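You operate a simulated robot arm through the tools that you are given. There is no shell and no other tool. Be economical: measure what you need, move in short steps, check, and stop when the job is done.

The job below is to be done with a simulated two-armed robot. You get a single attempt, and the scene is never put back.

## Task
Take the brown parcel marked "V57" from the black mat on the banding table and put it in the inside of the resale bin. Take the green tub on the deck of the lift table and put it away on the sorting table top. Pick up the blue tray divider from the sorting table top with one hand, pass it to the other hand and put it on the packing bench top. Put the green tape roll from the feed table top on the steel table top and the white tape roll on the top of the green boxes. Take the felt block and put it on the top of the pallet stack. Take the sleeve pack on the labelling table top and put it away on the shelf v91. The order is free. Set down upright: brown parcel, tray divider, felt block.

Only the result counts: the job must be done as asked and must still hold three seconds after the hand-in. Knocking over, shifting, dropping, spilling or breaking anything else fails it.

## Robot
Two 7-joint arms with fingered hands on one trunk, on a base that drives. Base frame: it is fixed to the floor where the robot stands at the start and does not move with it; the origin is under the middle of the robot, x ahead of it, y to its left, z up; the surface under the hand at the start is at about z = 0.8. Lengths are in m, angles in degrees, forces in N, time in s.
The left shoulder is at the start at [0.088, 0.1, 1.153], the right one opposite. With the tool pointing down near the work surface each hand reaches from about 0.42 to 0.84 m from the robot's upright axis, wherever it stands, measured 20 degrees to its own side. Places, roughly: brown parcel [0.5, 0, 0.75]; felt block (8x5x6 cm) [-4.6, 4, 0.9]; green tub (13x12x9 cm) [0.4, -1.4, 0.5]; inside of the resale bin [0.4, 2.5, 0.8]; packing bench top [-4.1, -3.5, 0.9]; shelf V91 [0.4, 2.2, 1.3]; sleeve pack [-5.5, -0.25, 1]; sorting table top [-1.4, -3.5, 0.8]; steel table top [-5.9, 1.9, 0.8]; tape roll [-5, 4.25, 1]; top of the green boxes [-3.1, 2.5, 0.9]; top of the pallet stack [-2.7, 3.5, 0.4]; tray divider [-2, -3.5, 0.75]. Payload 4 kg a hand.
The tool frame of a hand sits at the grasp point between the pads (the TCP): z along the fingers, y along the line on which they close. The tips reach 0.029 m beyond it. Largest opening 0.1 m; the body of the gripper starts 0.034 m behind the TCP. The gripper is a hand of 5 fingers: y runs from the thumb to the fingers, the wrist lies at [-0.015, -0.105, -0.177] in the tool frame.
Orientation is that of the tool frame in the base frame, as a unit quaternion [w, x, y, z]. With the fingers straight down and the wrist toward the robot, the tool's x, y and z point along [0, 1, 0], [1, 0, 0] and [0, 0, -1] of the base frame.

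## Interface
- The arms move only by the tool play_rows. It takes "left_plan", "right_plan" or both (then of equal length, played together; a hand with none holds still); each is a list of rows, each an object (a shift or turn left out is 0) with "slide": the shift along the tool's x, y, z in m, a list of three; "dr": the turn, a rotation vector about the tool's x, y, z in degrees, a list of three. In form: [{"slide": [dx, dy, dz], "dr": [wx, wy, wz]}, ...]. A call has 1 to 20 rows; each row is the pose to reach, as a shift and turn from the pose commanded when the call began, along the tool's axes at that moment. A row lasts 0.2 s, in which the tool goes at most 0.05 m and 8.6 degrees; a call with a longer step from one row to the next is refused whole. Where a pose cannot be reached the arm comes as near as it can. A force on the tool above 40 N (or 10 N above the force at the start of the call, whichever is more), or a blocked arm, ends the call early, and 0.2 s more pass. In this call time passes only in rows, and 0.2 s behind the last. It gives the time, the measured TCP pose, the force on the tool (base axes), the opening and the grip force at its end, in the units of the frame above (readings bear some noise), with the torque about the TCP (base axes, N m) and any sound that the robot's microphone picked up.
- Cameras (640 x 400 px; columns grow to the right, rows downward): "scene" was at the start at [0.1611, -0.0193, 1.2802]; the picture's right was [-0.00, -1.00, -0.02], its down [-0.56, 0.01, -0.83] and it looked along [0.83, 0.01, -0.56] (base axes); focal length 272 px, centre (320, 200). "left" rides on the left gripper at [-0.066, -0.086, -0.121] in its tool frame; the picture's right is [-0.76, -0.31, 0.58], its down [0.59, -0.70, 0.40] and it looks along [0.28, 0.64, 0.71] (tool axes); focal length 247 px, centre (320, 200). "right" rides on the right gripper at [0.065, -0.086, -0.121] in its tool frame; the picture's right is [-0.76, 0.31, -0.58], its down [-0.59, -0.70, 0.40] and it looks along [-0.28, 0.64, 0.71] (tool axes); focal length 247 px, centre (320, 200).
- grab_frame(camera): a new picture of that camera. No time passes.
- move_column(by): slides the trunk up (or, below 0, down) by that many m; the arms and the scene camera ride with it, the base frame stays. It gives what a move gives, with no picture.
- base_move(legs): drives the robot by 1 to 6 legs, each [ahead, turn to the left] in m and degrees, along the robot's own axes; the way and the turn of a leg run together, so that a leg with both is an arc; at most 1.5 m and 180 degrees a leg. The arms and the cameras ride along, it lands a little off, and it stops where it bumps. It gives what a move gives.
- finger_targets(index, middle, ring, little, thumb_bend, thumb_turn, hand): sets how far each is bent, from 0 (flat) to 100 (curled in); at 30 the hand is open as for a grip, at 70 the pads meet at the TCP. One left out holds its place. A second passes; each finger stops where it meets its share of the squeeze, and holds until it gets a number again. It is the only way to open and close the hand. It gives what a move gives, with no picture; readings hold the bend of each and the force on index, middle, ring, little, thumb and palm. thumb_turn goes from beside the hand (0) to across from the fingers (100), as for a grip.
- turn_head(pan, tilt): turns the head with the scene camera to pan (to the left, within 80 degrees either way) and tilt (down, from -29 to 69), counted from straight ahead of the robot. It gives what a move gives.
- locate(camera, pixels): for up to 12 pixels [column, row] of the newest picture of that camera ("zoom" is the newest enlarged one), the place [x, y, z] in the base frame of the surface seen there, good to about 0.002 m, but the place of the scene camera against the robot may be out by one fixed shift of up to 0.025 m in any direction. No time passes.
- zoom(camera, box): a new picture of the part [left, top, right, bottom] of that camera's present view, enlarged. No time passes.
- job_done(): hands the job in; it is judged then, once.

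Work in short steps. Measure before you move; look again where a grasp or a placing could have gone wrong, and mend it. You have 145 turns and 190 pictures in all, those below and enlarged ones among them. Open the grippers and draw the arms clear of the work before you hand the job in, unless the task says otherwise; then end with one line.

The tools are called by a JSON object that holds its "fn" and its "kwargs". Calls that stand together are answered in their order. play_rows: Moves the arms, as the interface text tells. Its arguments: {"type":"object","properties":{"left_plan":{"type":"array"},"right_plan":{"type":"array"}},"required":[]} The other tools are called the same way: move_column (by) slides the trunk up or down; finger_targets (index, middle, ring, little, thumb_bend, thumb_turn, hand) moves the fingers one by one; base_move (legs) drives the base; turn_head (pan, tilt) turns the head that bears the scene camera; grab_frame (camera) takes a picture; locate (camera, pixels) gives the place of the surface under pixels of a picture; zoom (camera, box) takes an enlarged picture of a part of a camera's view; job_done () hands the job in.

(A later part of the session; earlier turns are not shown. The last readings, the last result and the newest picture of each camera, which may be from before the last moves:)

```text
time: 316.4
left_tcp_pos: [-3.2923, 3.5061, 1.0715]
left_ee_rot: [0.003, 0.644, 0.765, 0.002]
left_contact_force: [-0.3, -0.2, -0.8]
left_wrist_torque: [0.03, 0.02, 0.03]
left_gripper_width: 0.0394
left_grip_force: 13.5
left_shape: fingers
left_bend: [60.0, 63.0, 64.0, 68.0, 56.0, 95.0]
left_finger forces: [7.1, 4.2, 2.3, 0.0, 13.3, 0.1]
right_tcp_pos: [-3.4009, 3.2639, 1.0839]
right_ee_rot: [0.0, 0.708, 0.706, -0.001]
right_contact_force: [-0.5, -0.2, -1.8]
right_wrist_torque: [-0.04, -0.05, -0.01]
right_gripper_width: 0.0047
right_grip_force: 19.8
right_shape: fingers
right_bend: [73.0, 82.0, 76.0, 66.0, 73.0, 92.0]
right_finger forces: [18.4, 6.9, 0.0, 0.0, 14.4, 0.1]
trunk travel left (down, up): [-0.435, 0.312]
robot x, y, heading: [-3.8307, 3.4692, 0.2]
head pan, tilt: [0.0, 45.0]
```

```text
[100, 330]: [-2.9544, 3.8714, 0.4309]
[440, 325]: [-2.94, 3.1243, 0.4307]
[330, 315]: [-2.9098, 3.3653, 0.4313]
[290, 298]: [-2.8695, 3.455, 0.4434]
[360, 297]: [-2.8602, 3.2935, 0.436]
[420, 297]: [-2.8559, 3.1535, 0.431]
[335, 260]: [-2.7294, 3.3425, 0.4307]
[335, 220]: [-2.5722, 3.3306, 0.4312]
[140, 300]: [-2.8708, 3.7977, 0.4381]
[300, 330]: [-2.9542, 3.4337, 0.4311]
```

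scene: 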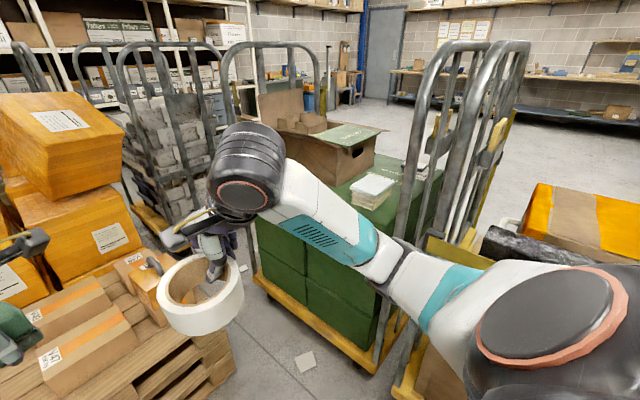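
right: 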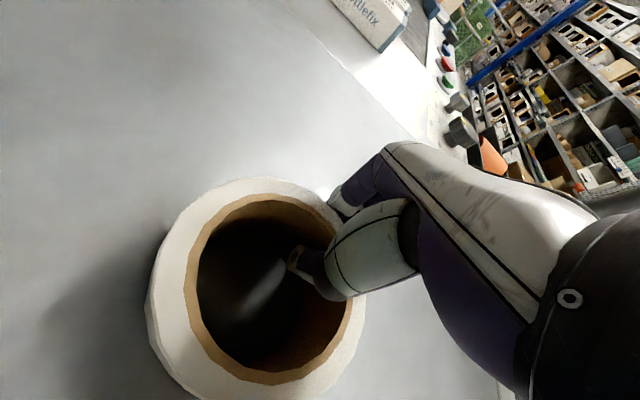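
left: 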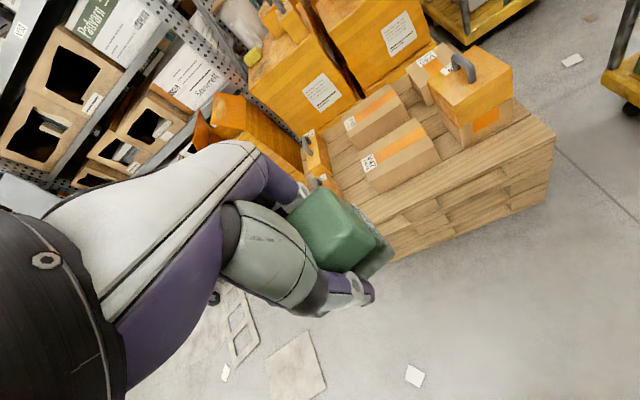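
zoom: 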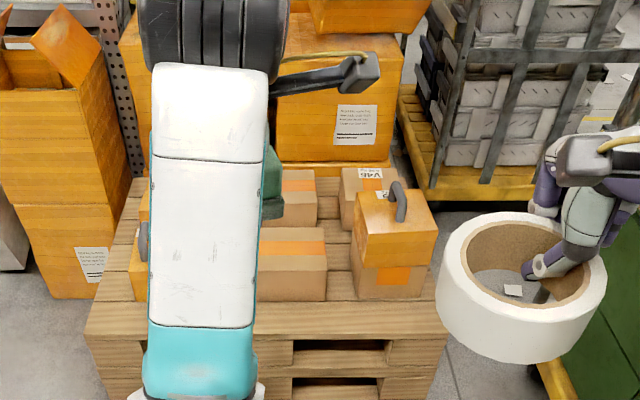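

Pallet top z 0.432, front edge x≈-2.955; front strip at y≈3.65 is free with nothing behind it. I drive ahead 0.22 m, position the block over it and lower the trunk.

{"fn": "base_move", "kwargs": {"legs": [[0.22, 0]]}}

{"fn": "play_rows", "kwargs": {"left_plan": [{"slide": [0.023, 0.038, 0], "dr": [0, 0, 2]}, {"slide": [0.045, 0.076, 0], "dr": [0, 0, 4]}, {"slide": [0.068, 0.113, 0], "dr": [0, 0, 6]}, {"slide": [0.09, 0.151, 0], "dr": [0, 0, 8]}, {"slide": [0.113, 0.189, 0], "dr": [0, 0, 9.8]}]}}

{"fn": "move_column", "kwargs": {"by": -0.38}}

{"fn": "grab_frame", "kwargs": {"camera": "left"}}

{"fn": "grab_frame", "kwargs": {"camera": "scene"}}

```text
time: 318.1
left_tcp_pos: [-3.0697, 3.5073, 1.0715]
left_ee_rot: [0.003, 0.644, 0.765, 0.001]
left_contact_force: [-0.3, -0.3, -1.2]
left_wrist_torque: [-0.01, -0.03, 0.0]
left_gripper_width: 0.0396
left_grip_force: 13.5
left_shape: fingers
left_bend: [60.0, 63.0, 65.0, 68.0, 56.0, 95.0]
left_finger forces: [7.1, 4.2, 2.2, 0.0, 13.4, 0.1]
right_tcp_pos: [-3.1779, 3.2639, 1.084]
right_ee_rot: [-0.001, 0.708, 0.706, -0.002]
right_contact_force: [0.7, -0.2, -1.0]
right_wrist_torque: [-0.06, -0.05, 0.0]
right_gripper_width: 0.0051
right_grip_force: 19.8
right_shape: fingers
right_bend: [73.0, 82.0, 76.0, 66.0, 73.0, 92.0]
right_finger forces: [18.5, 6.9, 0.0, 0.0, 14.5, 0.1]
trunk travel left (down, up): [-0.435, 0.312]
robot x, y, heading: [-3.6092, 3.4668, 0.1]
head pan, tilt: [0.0, 45.0]
```

```text
time: 319.3
left_tcp_pos: [-2.9023, 3.6511, 1.0729]
left_ee_rot: [0.003, 0.707, 0.707, 0.002]
left_contact_force: [0.0, 0.4, -1.0]
left_wrist_torque: [-0.02, 0.01, -0.03]
left_gripper_width: 0.0395
left_grip_force: 12.7
left_shape: fingers
left_bend: [60.0, 63.0, 65.0, 68.0, 56.0, 95.0]
left_finger forces: [7.1, 4.2, 2.2, 0.0, 13.5, 0.1]
right_tcp_pos: [-3.1783, 3.2647, 1.0848]
right_ee_rot: [-0.001, 0.708, 0.706, -0.002]
right_contact_force: [-0.3, 0.1, -0.5]
right_wrist_torque: [-0.06, -0.08, 0.03]
right_gripper_width: 0.005
right_grip_force: 20.3
right_shape: fingers
right_bend: [73.0, 82.0, 76.0, 66.0, 73.0, 92.0]
right_finger forces: [18.5, 6.9, 0.1, 0.0, 14.5, 0.0]
trunk travel left (down, up): [-0.435, 0.312]
robot x, y, heading: [-3.6125, 3.4708, 0.1]
head pan, tilt: [0.0, 45.0]
```

```text
time: 323.0
left_tcp_pos: [-2.9046, 3.6502, 0.6942]
left_ee_rot: [0.002, 0.707, 0.707, 0.002]
left_contact_force: [-0.5, 0.2, -0.6]
left_wrist_torque: [-0.03, 0.01, 0.01]
left_gripper_width: 0.0396
left_grip_force: 13.0
left_shape: fingers
left_bend: [60.0, 63.0, 65.0, 68.0, 56.0, 95.0]
left_finger forces: [7.1, 4.1, 2.2, 0.0, 13.3, 0.0]
right_tcp_pos: [-3.1559, 3.2634, 0.5998]
right_ee_rot: [-0.102, 0.7, 0.699, -0.104]
right_contact_force: [0.1, 0.7, -1.9]
right_wrist_torque: [-0.05, -0.03, 0.02]
right_gripper_width: 0.0047
right_grip_force: 19.6
right_shape: fingers
right_bend: [73.0, 82.0, 76.0, 66.0, 73.0, 92.0]
right_finger forces: [19.0, 6.4, 0.1, 0.0, 14.6, 0.0]
trunk travel left (down, up): [-0.055, 0.692]
robot x, y, heading: [-3.6065, 3.468, 0.1]
head pan, tilt: [0.0, 45.0]
```

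```text
60 pictures are left
```

left: 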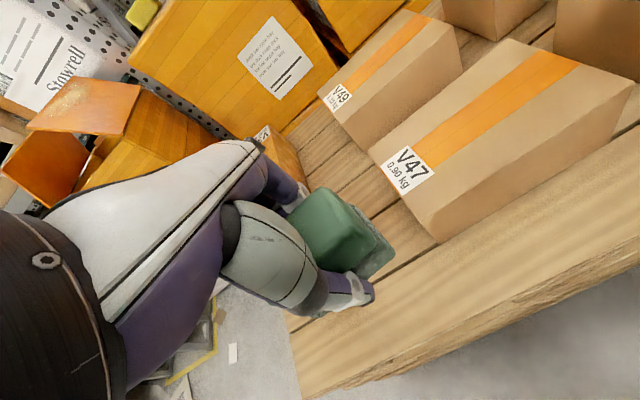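

```text
59 pictures are left
```

scene: 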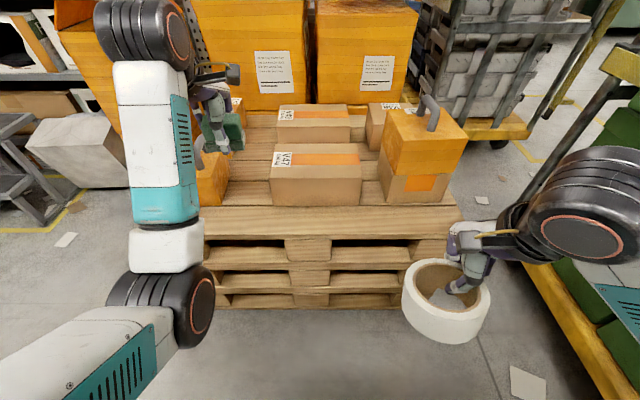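

The right arm's posture changed slightly during the descent; I'll be careful with it. First I measure the space under the felt block, including the orange bin beside it.

{"fn": "locate", "kwargs": {"camera": "scene", "pixels": [[226, 198], [215, 204], [212, 165], [232, 170], [272, 205], [250, 190], [240, 235], [500, 215], [560, 170]]}}

{"fn": "locate", "kwargs": {"camera": "left", "pixels": [[280, 150], [300, 180], [400, 210], [435, 240], [310, 330], [320, 300], [385, 250], [315, 160]]}}

{"fn": "grab_frame", "kwargs": {"camera": "right"}}

```text
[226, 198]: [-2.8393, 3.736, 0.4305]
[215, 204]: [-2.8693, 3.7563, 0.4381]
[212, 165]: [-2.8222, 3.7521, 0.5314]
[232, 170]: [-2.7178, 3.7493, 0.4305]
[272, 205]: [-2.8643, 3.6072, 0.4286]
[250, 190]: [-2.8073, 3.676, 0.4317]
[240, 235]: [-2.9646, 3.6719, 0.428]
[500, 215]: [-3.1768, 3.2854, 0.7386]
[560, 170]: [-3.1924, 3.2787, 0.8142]
```

```text
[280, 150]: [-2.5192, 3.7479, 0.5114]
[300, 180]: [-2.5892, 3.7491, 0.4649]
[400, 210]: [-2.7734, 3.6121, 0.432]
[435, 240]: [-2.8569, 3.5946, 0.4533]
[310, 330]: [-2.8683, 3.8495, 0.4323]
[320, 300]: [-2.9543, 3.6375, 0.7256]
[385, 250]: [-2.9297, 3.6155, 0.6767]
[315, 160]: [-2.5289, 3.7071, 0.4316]
```

```text
58 pictures are left
```

right: 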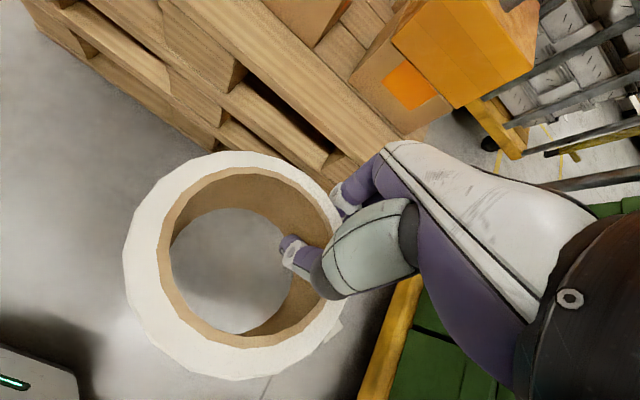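

The gap (y 3.60–3.745) fits. I shift 1 cm left and lower the block to just above the pallet with the arm.

{"fn": "play_rows", "kwargs": {"left_plan": [{"slide": [0.012, 0, 0.04]}, {"slide": [0.012, 0, 0.09]}, {"slide": [0.012, 0, 0.14]}, {"slide": [0.012, 0, 0.18]}, {"slide": [0.012, 0, 0.21]}, {"slide": [0.012, 0, 0.22]}]}}

{"fn": "grab_frame", "kwargs": {"camera": "left"}}

```text
time: 324.4
left_tcp_pos: [-2.9021, 3.6612, 0.4724]
left_ee_rot: [0.002, 0.707, 0.708, 0.002]
left_contact_force: [-0.4, 0.8, -0.4]
left_wrist_torque: [-0.02, 0.0, -0.02]
left_gripper_width: 0.0393
left_grip_force: 13.2
left_shape: fingers
left_bend: [60.0, 63.0, 65.0, 68.0, 56.0, 95.0]
left_finger forces: [6.9, 4.0, 2.0, 0.0, 13.2, 0.0]
right_tcp_pos: [-3.1555, 3.2645, 0.5997]
right_ee_rot: [-0.101, 0.701, 0.699, -0.103]
right_contact_force: [-0.6, 0.1, -1.0]
right_wrist_torque: [-0.08, -0.07, 0.0]
right_gripper_width: 0.0049
right_grip_force: 19.9
right_shape: fingers
right_bend: [73.0, 82.0, 76.0, 66.0, 73.0, 92.0]
right_finger forces: [18.9, 6.4, 0.1, 0.0, 14.6, 0.1]
trunk travel left (down, up): [-0.055, 0.692]
robot x, y, heading: [-3.6072, 3.4728, 0.0]
head pan, tilt: [0.0, 45.0]
```

```text
57 pictures are left
```

left: 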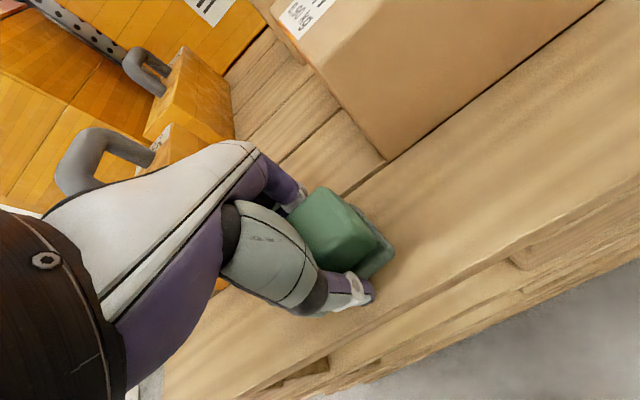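

Bottom is ~5 mm above the planks. I lower until it touches.

{"fn": "play_rows", "kwargs": {"left_plan": [{"slide": [0, 0, 0.004]}, {"slide": [0, 0, 0.007]}]}}

```text
time: 325.0
left_tcp_pos: [-2.9024, 3.663, 0.4668]
left_ee_rot: [0.002, 0.706, 0.708, 0.004]
left_contact_force: [0.3, 1.4, 0.6]
left_wrist_torque: [-0.08, 0.04, -0.02]
left_gripper_width: 0.0393
left_grip_force: 13.3
left_shape: fingers
left_bend: [60.0, 63.0, 65.0, 68.0, 56.0, 95.0]
left_finger forces: [7.3, 4.0, 2.1, 0.0, 13.2, 0.0]
right_tcp_pos: [-3.1555, 3.2644, 0.6002]
right_ee_rot: [-0.103, 0.701, 0.699, -0.103]
right_contact_force: [0.0, 0.2, -1.1]
right_wrist_torque: [-0.06, -0.07, -0.06]
right_gripper_width: 0.0049
right_grip_force: 20.0
right_shape: fingers
right_bend: [73.0, 82.0, 76.0, 66.0, 73.0, 92.0]
right_finger forces: [19.0, 6.4, 0.0, 0.1, 14.7, 0.0]
trunk travel left (down, up): [-0.055, 0.692]
robot x, y, heading: [-3.6055, 3.4684, 0.1]
head pan, tilt: [0.0, 45.0]
```

The block touches the pallet. I open the left hand moderately and lift straight up.

{"fn": "finger_targets", "kwargs": {"hand": "left", "index": 38, "middle": 38, "ring": 38, "little": 38, "thumb_bend": 38}}

{"fn": "play_rows", "kwargs": {"left_plan": [{"slide": [0, 0, -0.03]}, {"slide": [0, 0, -0.07]}, {"slide": [0, 0, -0.12]}, {"slide": [0, 0, -0.17]}, {"slide": [0, 0, -0.22]}]}}

{"fn": "grab_frame", "kwargs": {"camera": "left"}}

{"fn": "turn_head", "kwargs": {"pan": -50, "tilt": 25}}

{"fn": "grab_frame", "kwargs": {"camera": "scene"}}

```text
time: 326.0
left_tcp_pos: [-2.9021, 3.662, 0.4667]
left_ee_rot: [0.002, 0.706, 0.708, 0.002]
left_contact_force: [1.4, 0.1, 0.2]
left_wrist_torque: [0.0, 0.03, 0.03]
left_gripper_width: 0.0793
left_grip_force: 0.0
left_shape: fingers
left_bend: [38.0, 38.0, 38.0, 38.0, 38.0, 97.0]
left_finger forces: [0.0, 0.0, 0.1, 0.1, 0.1, 0.0]
right_tcp_pos: [-3.1556, 3.2643, 0.5997]
right_ee_rot: [-0.101, 0.701, 0.698, -0.103]
right_contact_force: [-0.3, 0.0, -1.1]
right_wrist_torque: [-0.05, -0.05, 0.0]
right_gripper_width: 0.0049
right_grip_force: 20.0
right_shape: fingers
right_bend: [73.0, 82.0, 76.0, 66.0, 73.0, 92.0]
right_finger forces: [19.0, 6.4, 0.0, 0.1, 14.7, 0.1]
trunk travel left (down, up): [-0.055, 0.692]
robot x, y, heading: [-3.6026, 3.4701, -0.2]
head pan, tilt: [0.0, 45.0]
```

```text
time: 327.2
left_tcp_pos: [-2.9042, 3.6631, 0.6869]
left_ee_rot: [0.002, 0.708, 0.706, 0.002]
left_contact_force: [0.2, 0.5, 0.2]
left_wrist_torque: [-0.03, -0.02, -0.02]
left_gripper_width: 0.0792
left_grip_force: 0.0
left_shape: fingers
left_bend: [38.0, 38.0, 38.0, 38.0, 38.0, 97.0]
left_finger forces: [0.0, 0.0, 0.0, 0.0, 0.0, 0.0]
right_tcp_pos: [-3.1555, 3.2641, 0.6011]
right_ee_rot: [-0.102, 0.7, 0.699, -0.104]
right_contact_force: [-0.1, 0.0, -1.8]
right_wrist_torque: [-0.06, -0.05, 0.02]
right_gripper_width: 0.005
right_grip_force: 20.1
right_shape: fingers
right_bend: [73.0, 82.0, 76.0, 66.0, 73.0, 92.0]
right_finger forces: [19.1, 6.4, 0.1, 0.0, 14.7, 0.0]
trunk travel left (down, up): [-0.055, 0.692]
robot x, y, heading: [-3.6077, 3.4718, 0.2]
head pan, tilt: [0.0, 45.0]
```

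```text
56 pictures are left
```

left: 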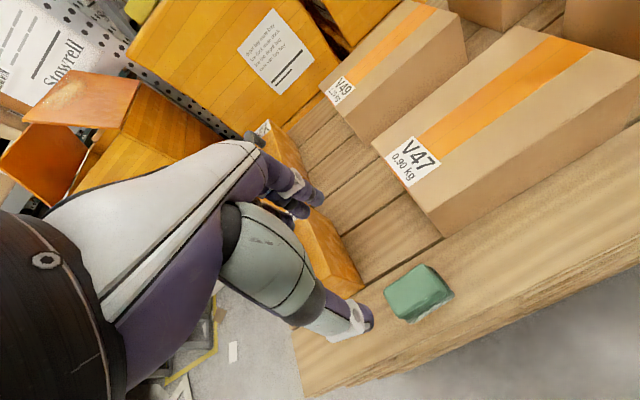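

```text
time: 328.4
left_tcp_pos: [-2.904, 3.6619, 0.6852]
left_ee_rot: [0.002, 0.707, 0.708, 0.003]
left_contact_force: [0.5, 0.1, 0.2]
left_wrist_torque: [0.01, 0.02, -0.02]
left_gripper_width: 0.0792
left_grip_force: 0.1
left_shape: fingers
left_bend: [38.0, 38.0, 38.0, 38.0, 38.0, 97.0]
left_finger forces: [0.0, 0.0, 0.0, 0.1, 0.0, 0.1]
right_tcp_pos: [-3.1556, 3.2638, 0.6002]
right_ee_rot: [-0.102, 0.701, 0.698, -0.104]
right_contact_force: [-0.8, -0.2, -1.8]
right_wrist_torque: [-0.04, -0.03, 0.04]
right_gripper_width: 0.0049
right_grip_force: 20.1
right_shape: fingers
right_bend: [73.0, 82.0, 76.0, 66.0, 73.0, 92.0]
right_finger forces: [18.9, 6.5, 0.0, 0.0, 14.7, 0.0]
trunk travel left (down, up): [-0.055, 0.692]
robot x, y, heading: [-3.6065, 3.4728, 0.1]
head pan, tilt: [-50.0, 25.0]
```

```text
55 pictures are left
```

scene: 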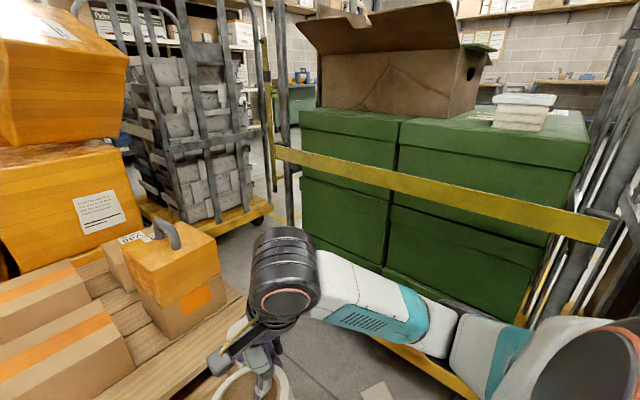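

The felt block stands on the pallet. Before raising, I check the right arm against the yellow cage bar it seems to be under.

{"fn": "locate", "kwargs": {"camera": "scene", "pixels": [[450, 195], [560, 225], [350, 165], [410, 320], [470, 340], [345, 285], [280, 260], [450, 150], [540, 140], [400, 120], [520, 105], [580, 125]]}}

```text
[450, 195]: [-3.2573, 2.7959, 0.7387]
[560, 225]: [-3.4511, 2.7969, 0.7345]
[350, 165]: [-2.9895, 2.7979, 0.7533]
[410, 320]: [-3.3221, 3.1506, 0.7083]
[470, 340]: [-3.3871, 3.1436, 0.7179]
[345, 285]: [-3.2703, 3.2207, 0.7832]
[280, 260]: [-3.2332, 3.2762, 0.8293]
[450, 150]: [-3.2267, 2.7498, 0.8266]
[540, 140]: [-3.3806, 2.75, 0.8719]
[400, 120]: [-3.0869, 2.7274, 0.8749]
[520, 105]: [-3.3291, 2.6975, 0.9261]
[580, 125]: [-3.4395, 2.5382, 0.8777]
```

Arm and bar are well apart (y 3.14 vs 2.80). I raise the trunk, back off a little, and turn toward the green boxes for a top view.

{"fn": "move_column", "kwargs": {"by": 0.4}}

{"fn": "base_move", "kwargs": {"legs": [[-0.12, 0], [0, -70]]}}

{"fn": "turn_head", "kwargs": {"pan": 10, "tilt": 40}}

{"fn": "grab_frame", "kwargs": {"camera": "scene"}}

```text
time: 332.2
left_tcp_pos: [-2.9039, 3.6613, 1.0846]
left_ee_rot: [0.003, 0.707, 0.708, 0.002]
left_contact_force: [-0.6, 0.0, 0.3]
left_wrist_torque: [0.02, 0.0, 0.02]
left_gripper_width: 0.079
left_grip_force: 0.0
left_shape: fingers
left_bend: [38.0, 38.0, 38.0, 38.0, 38.0, 97.0]
left_finger forces: [0.0, 0.0, 0.1, 0.0, 0.0, 0.0]
right_tcp_pos: [-3.1555, 3.263, 1.0013]
right_ee_rot: [-0.102, 0.701, 0.698, -0.104]
right_contact_force: [0.3, 0.1, -0.3]
right_wrist_torque: [-0.06, -0.07, -0.03]
right_gripper_width: 0.0047
right_grip_force: 20.0
right_shape: fingers
right_bend: [73.0, 82.0, 76.0, 66.0, 73.0, 92.0]
right_finger forces: [19.0, 6.4, 0.0, 0.0, 14.6, 0.0]
trunk travel left (down, up): [-0.455, 0.292]
robot x, y, heading: [-3.6078, 3.4692, 0.1]
head pan, tilt: [-50.0, 25.0]
```

```text
time: 336.6
left_tcp_pos: [-3.3008, 2.8782, 1.0861]
left_ee_rot: [0.003, 0.984, 0.178, 0.001]
left_contact_force: [1.3, -0.5, 1.1]
left_wrist_torque: [0.0, 0.07, -0.02]
left_gripper_width: 0.0795
left_grip_force: 0.2
left_shape: fingers
left_bend: [38.0, 38.0, 38.0, 38.0, 38.0, 98.0]
left_finger forces: [0.0, 0.1, 0.0, 0.1, 0.0, 0.0]
right_tcp_pos: [-3.7617, 2.9767, 1.0007]
right_ee_rot: [-0.143, 0.974, 0.174, -0.026]
right_contact_force: [-0.2, -0.6, -1.5]
right_wrist_torque: [-0.04, 0.05, 0.0]
right_gripper_width: 0.0044
right_grip_force: 20.3
right_shape: fingers
right_bend: [73.0, 82.0, 76.0, 66.0, 73.0, 92.0]
right_finger forces: [20.6, 6.1, 0.1, 0.0, 14.1, 0.0]
trunk travel left (down, up): [-0.455, 0.292]
robot x, y, heading: [-3.7243, 3.4729, -69.5]
head pan, tilt: [-50.0, 25.0]
```

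```text
time: 337.9
left_tcp_pos: [-3.2999, 2.8793, 1.0855]
left_ee_rot: [0.003, 0.984, 0.178, 0.0]
left_contact_force: [-0.4, -0.4, 0.0]
left_wrist_torque: [0.02, 0.0, -0.03]
left_gripper_width: 0.0794
left_grip_force: 0.0
left_shape: fingers
left_bend: [38.0, 38.0, 38.0, 38.0, 38.0, 98.0]
left_finger forces: [0.0, 0.1, 0.1, 0.0, 0.0, 0.0]
right_tcp_pos: [-3.7612, 2.9749, 1.0]
right_ee_rot: [-0.143, 0.974, 0.174, -0.027]
right_contact_force: [-0.1, -1.0, -1.7]
right_wrist_torque: [-0.06, 0.01, -0.01]
right_gripper_width: 0.0046
right_grip_force: 20.5
right_shape: fingers
right_bend: [73.0, 82.0, 76.0, 66.0, 73.0, 92.0]
right_finger forces: [20.6, 6.1, 0.1, 0.1, 14.2, 0.1]
trunk travel left (down, up): [-0.455, 0.292]
robot x, y, heading: [-3.7259, 3.4687, -69.6]
head pan, tilt: [10.0, 40.0]
```

```text
54 pictures are left
```

scene: 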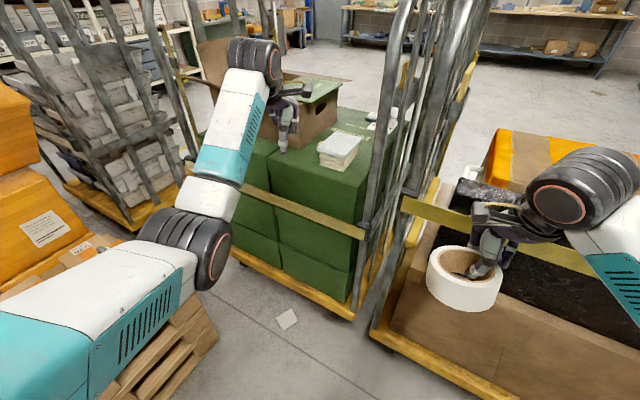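

I measure the box top's free area, the pads, and the cage posts.

{"fn": "locate", "kwargs": {"camera": "scene", "pixels": [[300, 170], [340, 180], [365, 175], [320, 155], [350, 165], [365, 215], [380, 100], [295, 150], [375, 130], [360, 145], [275, 160], [345, 130]]}}

{"fn": "grab_frame", "kwargs": {"camera": "left"}}

```text
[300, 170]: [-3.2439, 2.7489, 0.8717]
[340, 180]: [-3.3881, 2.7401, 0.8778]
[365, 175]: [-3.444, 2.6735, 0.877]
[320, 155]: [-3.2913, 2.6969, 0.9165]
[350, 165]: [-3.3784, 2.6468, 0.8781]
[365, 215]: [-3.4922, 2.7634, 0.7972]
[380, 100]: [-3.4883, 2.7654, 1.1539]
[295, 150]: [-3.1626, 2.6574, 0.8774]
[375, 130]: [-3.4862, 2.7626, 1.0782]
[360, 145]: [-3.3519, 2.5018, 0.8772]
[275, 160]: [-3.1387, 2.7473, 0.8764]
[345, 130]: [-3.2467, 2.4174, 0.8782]
```

```text
53 pictures are left
```

left: 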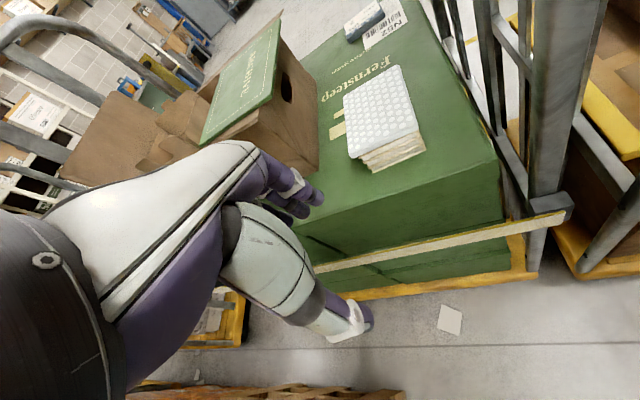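

I measure distances on the box top with the left camera to find a 10 cm free circle.

{"fn": "locate", "kwargs": {"camera": "left", "pixels": [[318, 225], [325, 190], [330, 150], [375, 172], [425, 150], [350, 155], [300, 110], [320, 95], [490, 165], [440, 100], [315, 60], [400, 65]]}}

{"fn": "zoom", "kwargs": {"camera": "left", "box": [260, 0, 520, 260]}}

```text
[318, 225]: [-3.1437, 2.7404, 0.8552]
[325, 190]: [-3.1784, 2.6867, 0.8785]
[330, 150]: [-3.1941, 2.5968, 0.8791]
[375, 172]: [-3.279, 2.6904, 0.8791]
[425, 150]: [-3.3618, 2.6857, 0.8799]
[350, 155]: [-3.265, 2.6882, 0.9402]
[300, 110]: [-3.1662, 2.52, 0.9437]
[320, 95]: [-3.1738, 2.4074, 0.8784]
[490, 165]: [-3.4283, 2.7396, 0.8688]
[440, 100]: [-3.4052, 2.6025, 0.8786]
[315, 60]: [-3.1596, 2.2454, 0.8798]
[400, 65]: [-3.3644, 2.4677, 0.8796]
```

```text
1.54 times, centred on (390, 130) of left
```

zoom: 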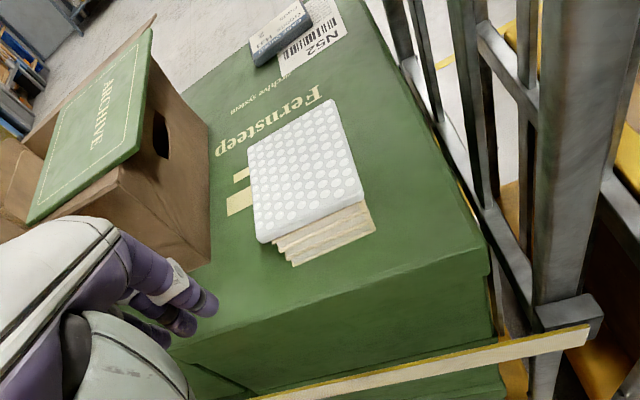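

The free part of the box top is its southern half, best reached from the south side where nothing is in the way. I draw the left hand in and drive back west around the cages.

{"fn": "play_rows", "kwargs": {"left_plan": [{"slide": [0, -0.05, 0]}, {"slide": [0, -0.1, 0]}, {"slide": [0, -0.15, 0]}, {"slide": [0, -0.19, 0]}]}}

{"fn": "base_move", "kwargs": {"legs": [[0, -110], [1.2, 0], [0, 68], [0.6, 0], [0, 22], [1.0, 0]]}}

{"fn": "turn_head", "kwargs": {"pan": 45, "tilt": 25}}

{"fn": "grab_frame", "kwargs": {"camera": "scene"}}

```text
time: 338.9
left_tcp_pos: [-3.3658, 3.0588, 1.0834]
left_ee_rot: [0.004, 0.984, 0.177, 0.001]
left_contact_force: [0.4, -0.3, -0.2]
left_wrist_torque: [-0.01, 0.01, 0.0]
left_gripper_width: 0.0792
left_grip_force: 0.0
left_shape: fingers
left_bend: [38.0, 38.0, 38.0, 38.0, 38.0, 98.0]
left_finger forces: [0.0, 0.1, 0.0, 0.0, 0.0, 0.0]
right_tcp_pos: [-3.7616, 2.9772, 1.0007]
right_ee_rot: [-0.141, 0.974, 0.173, -0.027]
right_contact_force: [0.4, 0.1, -2.1]
right_wrist_torque: [-0.08, 0.04, 0.02]
right_gripper_width: 0.0047
right_grip_force: 20.5
right_shape: fingers
right_bend: [73.0, 82.0, 76.0, 66.0, 73.0, 92.0]
right_finger forces: [20.7, 6.1, 0.1, 0.1, 14.2, 0.0]
trunk travel left (down, up): [-0.455, 0.292]
robot x, y, heading: [-3.7271, 3.47, -69.8]
head pan, tilt: [10.0, 40.0]
```

```text
time: 361.7
left_tcp_pos: [-4.9651, 1.3893, 1.0829]
left_ee_rot: [0.003, 1.0, -0.001, 0.0]
left_contact_force: [0.1, 0.0, 0.0]
left_wrist_torque: [-0.04, -0.01, 0.0]
left_gripper_width: 0.0797
left_grip_force: 0.0
left_shape: fingers
left_bend: [38.0, 38.0, 38.0, 38.0, 38.0, 98.0]
left_finger forces: [0.0, 0.0, 0.1, 0.0, 0.1, 0.0]
right_tcp_pos: [-5.365, 1.4527, 1.0012]
right_ee_rot: [-0.145, 0.989, -0.004, -0.001]
right_contact_force: [-0.2, 0.3, -0.9]
right_wrist_torque: [-0.03, 0.06, -0.02]
right_gripper_width: 0.0046
right_grip_force: 22.2
right_shape: fingers
right_bend: [73.0, 82.0, 76.0, 66.0, 73.0, 93.0]
right_finger forces: [25.3, 6.1, 0.0, 0.1, 13.9, 0.0]
trunk travel left (down, up): [-0.455, 0.292]
robot x, y, heading: [-5.156, 1.902, -90.4]
head pan, tilt: [10.0, 40.0]
```

```text
time: 362.7
left_tcp_pos: [-4.9651, 1.3892, 1.084]
left_ee_rot: [0.003, 1.0, -0.003, 0.0]
left_contact_force: [-0.8, 0.0, 0.7]
left_wrist_torque: [0.0, -0.02, 0.0]
left_gripper_width: 0.0797
left_grip_force: 0.0
left_shape: fingers
left_bend: [38.0, 38.0, 38.0, 38.0, 38.0, 98.0]
left_finger forces: [0.0, 0.0, 0.0, 0.0, 0.0, 0.0]
right_tcp_pos: [-5.3643, 1.453, 1.0001]
right_ee_rot: [-0.146, 0.989, -0.004, -0.001]
right_contact_force: [0.1, -0.9, -1.3]
right_wrist_torque: [-0.06, 0.04, 0.02]
right_gripper_width: 0.0044
right_grip_force: 22.3
right_shape: fingers
right_bend: [73.0, 82.0, 76.0, 66.0, 73.0, 93.0]
right_finger forces: [25.3, 6.1, 0.0, 0.0, 13.8, 0.0]
trunk travel left (down, up): [-0.455, 0.292]
robot x, y, heading: [-5.1589, 1.8991, -90.2]
head pan, tilt: [45.0, 25.0]
```

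```text
51 pictures are left
```

scene: 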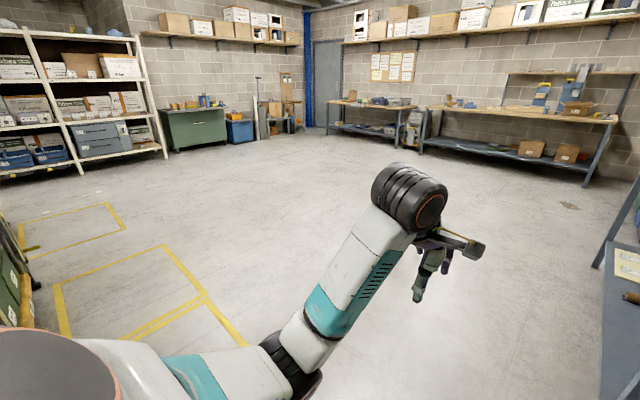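

The way is clear. I arc left, drive east and turn to face the green boxes from the south.

{"fn": "base_move", "kwargs": {"legs": [[1.2, 90], [0.95, 0], [0, 90], [0.3, 0]]}}

{"fn": "turn_head", "kwargs": {"pan": 0, "tilt": 35}}

{"fn": "grab_frame", "kwargs": {"camera": "scene"}}

```text
time: 378.9
left_tcp_pos: [-3.6652, 1.9609, 1.084]
left_ee_rot: [0.0, -0.006, 1.0, 0.004]
left_contact_force: [-0.6, -0.1, 0.3]
left_wrist_torque: [-0.02, -0.04, -0.02]
left_gripper_width: 0.0795
left_grip_force: 0.0
left_shape: fingers
left_bend: [38.0, 38.0, 38.0, 38.0, 38.0, 98.0]
left_finger forces: [0.0, 0.1, 0.0, 0.0, 0.0, 0.0]
right_tcp_pos: [-3.2659, 1.9031, 1.0007]
right_ee_rot: [0.002, -0.005, 0.989, -0.146]
right_contact_force: [-0.4, 0.2, -0.7]
right_wrist_torque: [0.06, -0.1, 0.0]
right_gripper_width: 0.0041
right_grip_force: 25.2
right_shape: fingers
right_bend: [73.0, 82.0, 76.0, 66.0, 73.0, 93.0]
right_finger forces: [29.8, 6.2, 0.0, 0.0, 13.9, 0.0]
trunk travel left (down, up): [-0.455, 0.292]
robot x, y, heading: [-3.4645, 1.45, 90.4]
head pan, tilt: [45.0, 25.0]
cut short: leg 1
```

```text
time: 380.0
left_tcp_pos: [-3.6646, 1.9604, 1.0832]
left_ee_rot: [0.0, -0.006, 1.0, 0.004]
left_contact_force: [0.4, -0.4, 0.5]
left_wrist_torque: [0.0, -0.02, 0.01]
left_gripper_width: 0.0794
left_grip_force: 0.0
left_shape: fingers
left_bend: [38.0, 38.0, 38.0, 38.0, 38.0, 98.0]
left_finger forces: [0.0, 0.0, 0.1, 0.1, 0.1, 0.0]
right_tcp_pos: [-3.2653, 1.9025, 1.0007]
right_ee_rot: [0.002, -0.003, 0.989, -0.145]
right_contact_force: [0.2, 0.0, -1.0]
right_wrist_torque: [0.03, -0.07, -0.02]
right_gripper_width: 0.0044
right_grip_force: 25.1
right_shape: fingers
right_bend: [73.0, 82.0, 76.0, 66.0, 73.0, 93.0]
right_finger forces: [29.8, 6.2, 0.0, 0.0, 13.8, 0.0]
trunk travel left (down, up): [-0.455, 0.292]
robot x, y, heading: [-3.4641, 1.4506, 90.5]
head pan, tilt: [0.0, 35.0]
```

```text
50 pictures are left
```

scene: 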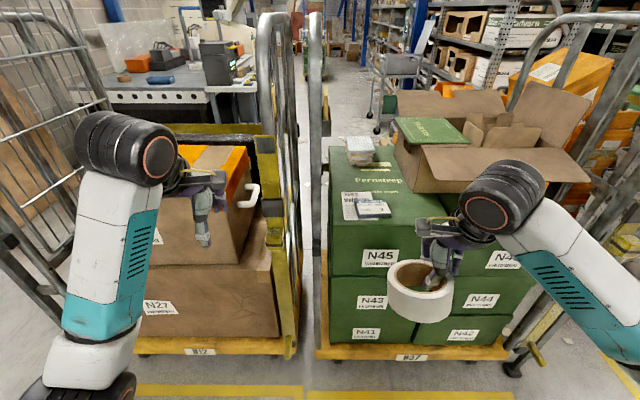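

From the south the front part of the box top is open, right of the small device at (372,208). I measure it, along with the roll's offset using the right camera.

{"fn": "locate", "kwargs": {"camera": "scene", "pixels": [[335, 230], [395, 225], [410, 215], [392, 208], [390, 185], [430, 195], [355, 200], [445, 225], [400, 240], [330, 160], [405, 190], [350, 180]]}}

{"fn": "grab_frame", "kwargs": {"camera": "right"}}

{"fn": "zoom", "kwargs": {"camera": "scene", "box": [310, 120, 550, 270]}}

```text
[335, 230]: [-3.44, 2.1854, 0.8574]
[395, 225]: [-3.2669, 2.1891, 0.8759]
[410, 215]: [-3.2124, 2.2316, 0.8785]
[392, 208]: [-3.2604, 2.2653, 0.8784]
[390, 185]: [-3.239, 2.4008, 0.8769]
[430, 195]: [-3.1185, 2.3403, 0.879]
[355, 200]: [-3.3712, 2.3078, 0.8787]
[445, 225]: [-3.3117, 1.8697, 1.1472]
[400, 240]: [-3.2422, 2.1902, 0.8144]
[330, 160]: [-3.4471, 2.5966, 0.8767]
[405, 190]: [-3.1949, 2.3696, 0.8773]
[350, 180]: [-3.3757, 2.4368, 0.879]
```

```text
49 pictures are left
```

right: 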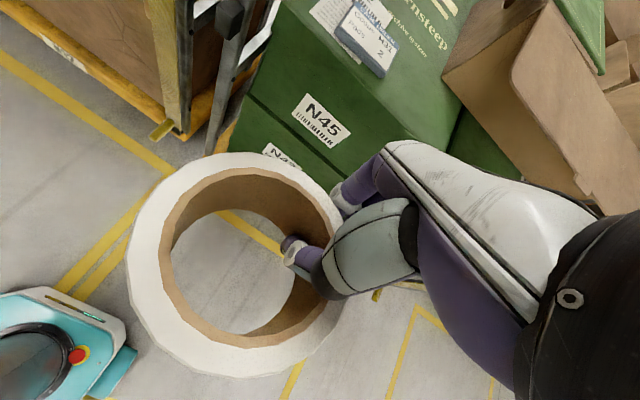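

```text
2.67 times, centred on (430, 195) of scene
```

zoom: 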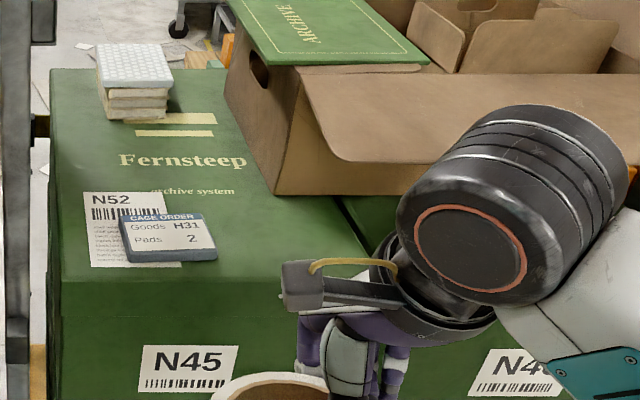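

Free spot: about (-3.195,2.265) on N45's top (z 0.878). I drive 0.17 m ahead, level the hand and move over it.

{"fn": "base_move", "kwargs": {"legs": [[0.17, 0]]}}

{"fn": "play_rows", "kwargs": {"right_plan": [{"slide": [-0.01, 0.03, -0.025], "dr": [-3, 0, 0]}, {"slide": [-0.025, 0.065, -0.045], "dr": [-6, 0, 0]}, {"slide": [-0.045, 0.1, -0.065], "dr": [-9, 0, 0]}, {"slide": [-0.065, 0.14, -0.08], "dr": [-12, 0, 0]}, {"slide": [-0.09, 0.178, -0.09], "dr": [-15, 0, 0]}, {"slide": [-0.11, 0.213, -0.096], "dr": [-16.8, 0, 0]}]}}

{"fn": "grab_frame", "kwargs": {"camera": "right"}}

{"fn": "grab_frame", "kwargs": {"camera": "scene"}}

```text
time: 381.4
left_tcp_pos: [-3.6666, 2.1348, 1.0827]
left_ee_rot: [0.0, -0.007, 1.0, 0.002]
left_contact_force: [-0.1, -0.6, -0.4]
left_wrist_torque: [-0.03, 0.01, -0.01]
left_gripper_width: 0.0793
left_grip_force: 0.0
left_shape: fingers
left_bend: [38.0, 38.0, 38.0, 38.0, 38.0, 98.0]
left_finger forces: [0.0, 0.0, 0.0, 0.0, 0.1, 0.0]
right_tcp_pos: [-3.2651, 2.0759, 0.9993]
right_ee_rot: [0.002, -0.003, 0.989, -0.146]
right_contact_force: [0.4, 0.1, -1.8]
right_wrist_torque: [0.01, -0.07, -0.02]
right_gripper_width: 0.0043
right_grip_force: 24.9
right_shape: fingers
right_bend: [73.0, 82.0, 76.0, 66.0, 73.0, 93.0]
right_finger forces: [29.8, 6.2, 0.0, 0.0, 13.8, 0.1]
trunk travel left (down, up): [-0.455, 0.292]
robot x, y, heading: [-3.4667, 1.6232, 90.7]
head pan, tilt: [0.0, 35.0]
```

```text
time: 382.9
left_tcp_pos: [-3.6686, 2.1308, 1.086]
left_ee_rot: [0.001, -0.006, 1.0, 0.005]
left_contact_force: [-0.2, 1.0, -0.3]
left_wrist_torque: [0.01, 0.01, 0.0]
left_gripper_width: 0.0795
left_grip_force: 0.1
left_shape: fingers
left_bend: [38.0, 38.0, 38.0, 38.0, 38.0, 98.0]
left_finger forces: [0.1, 0.1, 0.1, 0.0, 0.1, 0.1]
right_tcp_pos: [-3.1615, 2.3064, 1.0397]
right_ee_rot: [0.002, -0.006, 1.0, 0.009]
right_contact_force: [-11.4, -11.1, 23.9]
right_wrist_torque: [-0.1, -0.67, -0.47]
right_gripper_width: 0.0054
right_grip_force: 29.5
right_shape: fingers
right_bend: [74.0, 84.0, 78.0, 72.0, 75.0, 89.0]
right_finger forces: [11.2, 0.9, 3.8, 21.3, 20.9, 0.0]
trunk travel left (down, up): [-0.455, 0.292]
robot x, y, heading: [-3.4667, 1.623, 90.5]
head pan, tilt: [0.0, 35.0]
```

```text
47 pictures are left
```

right: 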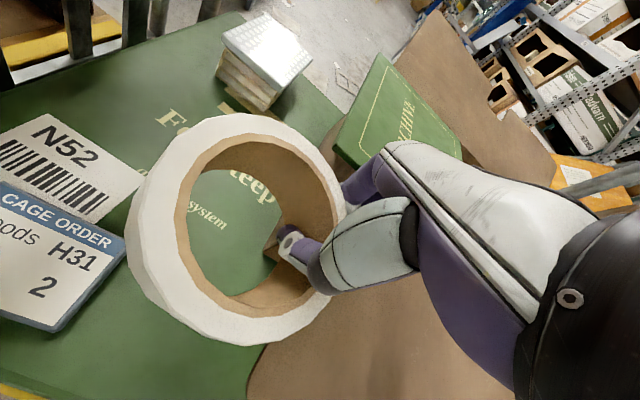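

```text
46 pictures are left
```

scene: 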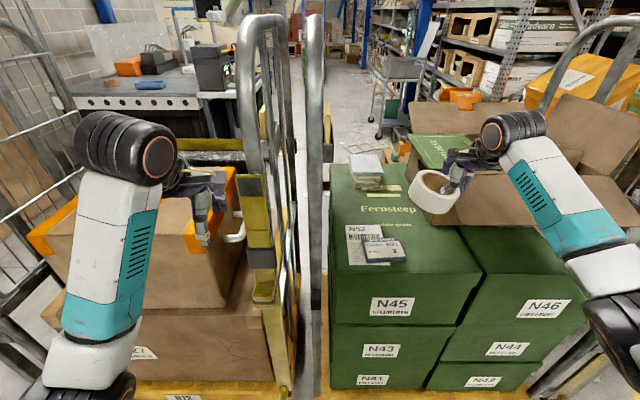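

The hand is pressing on the cardboard box's flap (24 N). I draw straight back and up at once, and look.

{"fn": "play_rows", "kwargs": {"right_plan": [{"slide": [0, -0.02, -0.03]}, {"slide": [0.01, -0.06, -0.04]}, {"slide": [0.03, -0.1, -0.04]}]}}

{"fn": "zoom", "kwargs": {"camera": "scene", "box": [310, 80, 630, 280]}}

{"fn": "grab_frame", "kwargs": {"camera": "right"}}

```text
time: 383.6
left_tcp_pos: [-3.6662, 2.133, 1.0842]
left_ee_rot: [0.0, -0.006, 1.0, 0.003]
left_contact_force: [0.3, -0.2, 0.2]
left_wrist_torque: [-0.01, -0.01, 0.02]
left_gripper_width: 0.0794
left_grip_force: 0.1
left_shape: fingers
left_bend: [38.0, 38.0, 38.0, 38.0, 38.0, 98.0]
left_finger forces: [0.0, 0.0, 0.0, 0.1, 0.1, 0.0]
right_tcp_pos: [-3.1866, 2.2054, 1.0704]
right_ee_rot: [0.001, -0.004, 1.0, 0.001]
right_contact_force: [-0.4, 0.3, -1.2]
right_wrist_torque: [0.06, -0.11, -0.01]
right_gripper_width: 0.0047
right_grip_force: 17.1
right_shape: fingers
right_bend: [74.0, 84.0, 76.0, 66.0, 74.0, 90.0]
right_finger forces: [11.7, 5.2, 0.0, 0.0, 16.5, 0.1]
trunk travel left (down, up): [-0.455, 0.292]
robot x, y, heading: [-3.4687, 1.6218, 90.4]
head pan, tilt: [0.0, 35.0]
```

```text
2.00 times, centred on (470, 180) of scene
```

zoom: 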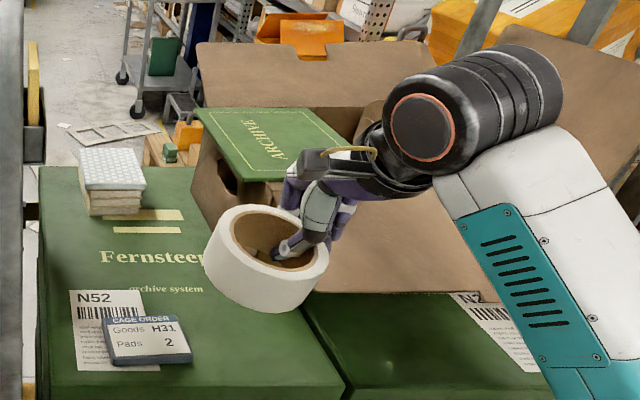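

```text
44 pictures are left
```

right: 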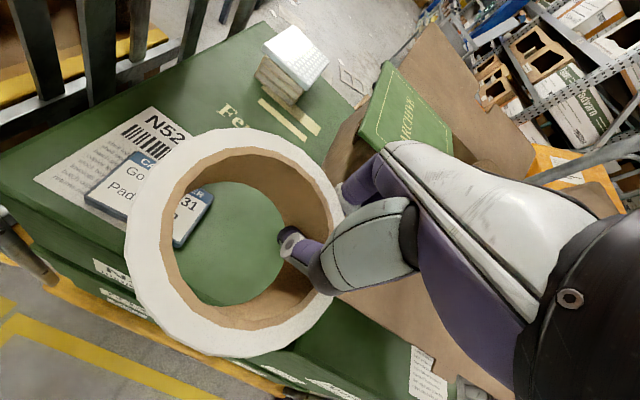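

The roll is still held. I check the cardboard box's west face and flap position and the roll's rim.

{"fn": "locate", "kwargs": {"camera": "zoom", "pixels": [[205, 180], [215, 190], [200, 112], [245, 180], [340, 290], [420, 270], [350, 240], [330, 330], [205, 330], [190, 300], [255, 330], [300, 360]]}}

{"fn": "locate", "kwargs": {"camera": "right", "pixels": [[245, 135], [135, 250], [230, 350], [325, 185], [330, 160], [440, 330], [375, 135], [340, 300], [215, 205]]}}

```text
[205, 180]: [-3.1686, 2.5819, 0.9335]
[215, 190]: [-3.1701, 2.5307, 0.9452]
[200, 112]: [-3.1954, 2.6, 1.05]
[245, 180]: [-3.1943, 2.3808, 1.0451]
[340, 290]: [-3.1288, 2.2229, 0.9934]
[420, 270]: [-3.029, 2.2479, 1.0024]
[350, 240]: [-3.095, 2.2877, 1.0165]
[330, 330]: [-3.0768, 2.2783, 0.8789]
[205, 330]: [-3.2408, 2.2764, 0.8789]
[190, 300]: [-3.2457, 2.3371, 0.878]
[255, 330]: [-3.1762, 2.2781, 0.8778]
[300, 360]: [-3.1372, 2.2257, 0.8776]
```

```text
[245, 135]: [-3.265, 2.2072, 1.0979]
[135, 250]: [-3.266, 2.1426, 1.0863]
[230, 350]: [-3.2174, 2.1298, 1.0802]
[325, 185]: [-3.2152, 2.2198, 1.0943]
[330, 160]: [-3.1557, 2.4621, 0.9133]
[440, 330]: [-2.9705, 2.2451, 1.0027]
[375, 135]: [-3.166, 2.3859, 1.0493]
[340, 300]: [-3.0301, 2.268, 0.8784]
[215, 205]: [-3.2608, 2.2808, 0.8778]
```

The cardboard box hasn't moved (west face still x≈-3.168). The flap overhangs x>-3.17, so I'll place the roll farther west at about (-3.36,2.44); I shift the right hand west and up, draw the left hand back, then drive 0.12 m ahead.

{"fn": "play_rows", "kwargs": {"right_plan": [{"slide": [0.03, 0, -0.015]}, {"slide": [0.06, 0, -0.03]}, {"slide": [0.09, 0, -0.03]}, {"slide": [0.118, 0, -0.03]}], "left_plan": [{"slide": [0.01, -0.04, -0.01]}, {"slide": [0.02, -0.08, -0.02]}, {"slide": [0.03, -0.12, -0.03]}, {"slide": [0.04, -0.15, -0.04]}]}}

{"fn": "base_move", "kwargs": {"legs": [[0.12, 0]]}}

{"fn": "grab_frame", "kwargs": {"camera": "right"}}

{"fn": "grab_frame", "kwargs": {"camera": "scene"}}

```text
time: 384.6
left_tcp_pos: [-3.7133, 2.01, 1.1288]
left_ee_rot: [0.002, -0.006, 1.0, 0.003]
left_contact_force: [0.0, -0.2, 1.1]
left_wrist_torque: [0.01, -0.01, 0.01]
left_gripper_width: 0.0794
left_grip_force: 0.1
left_shape: fingers
left_bend: [38.0, 38.0, 38.0, 38.0, 38.0, 98.0]
left_finger forces: [0.1, 0.1, 0.0, 0.0, 0.1, 0.0]
left hand out of reach, approached as far as the arm can: row 3, 4
right_tcp_pos: [-3.3069, 2.2071, 1.1016]
right_ee_rot: [0.002, -0.004, 1.0, 0.001]
right_contact_force: [0.3, -0.2, -2.4]
right_wrist_torque: [0.03, -0.08, 0.04]
right_gripper_width: 0.0048
right_grip_force: 17.1
right_shape: fingers
right_bend: [74.0, 84.0, 76.0, 66.0, 74.0, 90.0]
right_finger forces: [11.8, 5.3, 0.1, 0.0, 16.6, 0.0]
trunk travel left (down, up): [-0.455, 0.292]
robot x, y, heading: [-3.4657, 1.6209, 90.5]
head pan, tilt: [0.0, 35.0]
```

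```text
time: 385.9
left_tcp_pos: [-3.7134, 2.1315, 1.1288]
left_ee_rot: [0.0, -0.006, 1.0, 0.002]
left_contact_force: [-0.6, -0.1, 1.5]
left_wrist_torque: [0.0, 0.0, 0.02]
left_gripper_width: 0.0794
left_grip_force: 0.0
left_shape: fingers
left_bend: [38.0, 38.0, 38.0, 38.0, 38.0, 98.0]
left_finger forces: [0.1, 0.0, 0.0, 0.0, 0.0, 0.0]
right_tcp_pos: [-3.3052, 2.3273, 1.1015]
right_ee_rot: [0.002, -0.003, 1.0, 0.0]
right_contact_force: [0.2, -0.3, -1.0]
right_wrist_torque: [0.0, -0.08, 0.0]
right_gripper_width: 0.0044
right_grip_force: 16.7
right_shape: fingers
right_bend: [74.0, 84.0, 76.0, 66.0, 74.0, 90.0]
right_finger forces: [11.9, 5.2, 0.0, 0.1, 16.5, 0.1]
trunk travel left (down, up): [-0.455, 0.292]
robot x, y, heading: [-3.4693, 1.7439, 90.3]
head pan, tilt: [0.0, 35.0]
```

```text
43 pictures are left
```

right: 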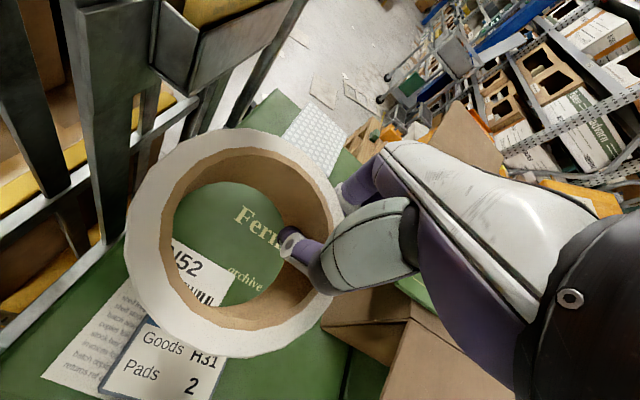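

```text
42 pictures are left
```

scene: 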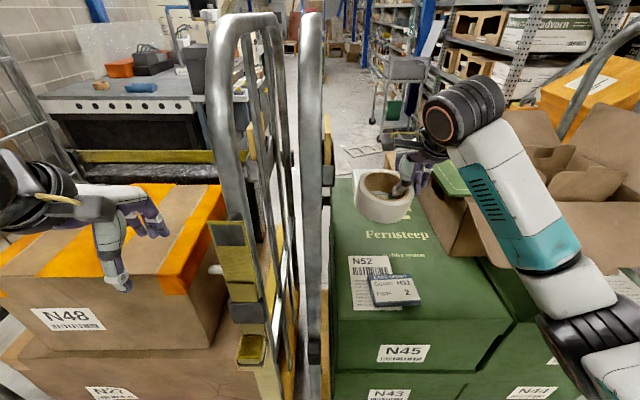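

I check forearm height above the flap before lowering 19 cm.

{"fn": "locate", "kwargs": {"camera": "scene", "pixels": [[520, 210], [550, 265], [590, 330], [470, 110], [545, 180], [600, 260], [470, 215], [395, 275], [365, 165], [500, 150]]}}

```text
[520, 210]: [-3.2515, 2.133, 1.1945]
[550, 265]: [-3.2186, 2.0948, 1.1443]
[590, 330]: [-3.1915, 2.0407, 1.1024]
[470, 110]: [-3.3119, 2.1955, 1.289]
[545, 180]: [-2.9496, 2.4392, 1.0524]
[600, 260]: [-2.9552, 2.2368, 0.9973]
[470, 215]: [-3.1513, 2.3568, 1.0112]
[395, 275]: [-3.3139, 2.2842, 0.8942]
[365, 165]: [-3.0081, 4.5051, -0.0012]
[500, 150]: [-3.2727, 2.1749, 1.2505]
```

Lowering as is would bring the forearm within 1 cm of the flap, so I yaw the hand 20° to swing the wrist west, advance, and lower to just above the top.

{"fn": "play_rows", "kwargs": {"right_plan": [{"slide": [-0.001, 0.035, 0], "dr": [0, 0, 7]}, {"slide": [-0.003, 0.075, 0], "dr": [0, 0, 14]}, {"slide": [-0.004, 0.113, 0], "dr": [0, 0, 20]}, {"slide": [-0.004, 0.113, 0.04], "dr": [0, 0, 20]}, {"slide": [-0.004, 0.113, 0.08], "dr": [0, 0, 20]}, {"slide": [-0.004, 0.113, 0.12], "dr": [0, 0, 20]}]}}

{"fn": "grab_frame", "kwargs": {"camera": "scene"}}

{"fn": "grab_frame", "kwargs": {"camera": "right"}}

```text
time: 387.3
left_tcp_pos: [-3.7134, 2.1304, 1.1299]
left_ee_rot: [0.0, -0.006, 1.0, 0.002]
left_contact_force: [0.0, -0.6, 0.2]
left_wrist_torque: [0.0, 0.03, 0.03]
left_gripper_width: 0.0794
left_grip_force: 0.0
left_shape: fingers
left_bend: [38.0, 38.0, 38.0, 38.0, 38.0, 98.0]
left_finger forces: [0.0, 0.0, 0.1, 0.1, 0.0, 0.0]
right_tcp_pos: [-3.3017, 2.4408, 0.9827]
right_ee_rot: [0.001, 0.17, 0.985, 0.002]
right_contact_force: [0.9, 0.1, -1.2]
right_wrist_torque: [0.01, -0.1, 0.07]
right_gripper_width: 0.0046
right_grip_force: 16.7
right_shape: fingers
right_bend: [74.0, 84.0, 76.0, 66.0, 74.0, 90.0]
right_finger forces: [11.8, 5.3, 0.1, 0.0, 16.6, 0.0]
trunk travel left (down, up): [-0.455, 0.292]
robot x, y, heading: [-3.468, 1.7412, 90.5]
head pan, tilt: [0.0, 35.0]
```

```text
41 pictures are left
```

scene: 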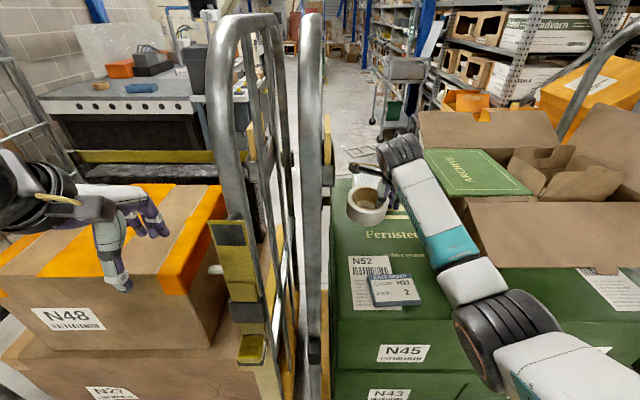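

```text
40 pictures are left
```

right: 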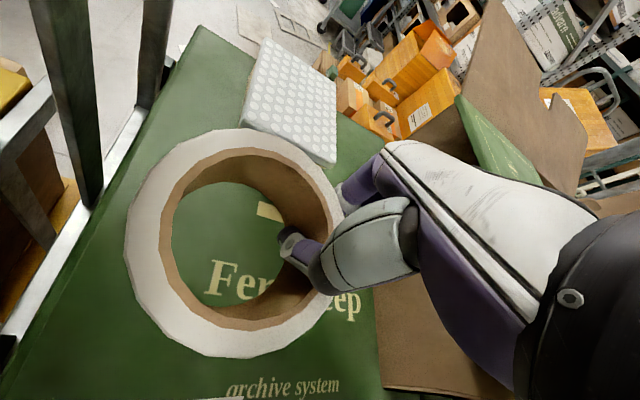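

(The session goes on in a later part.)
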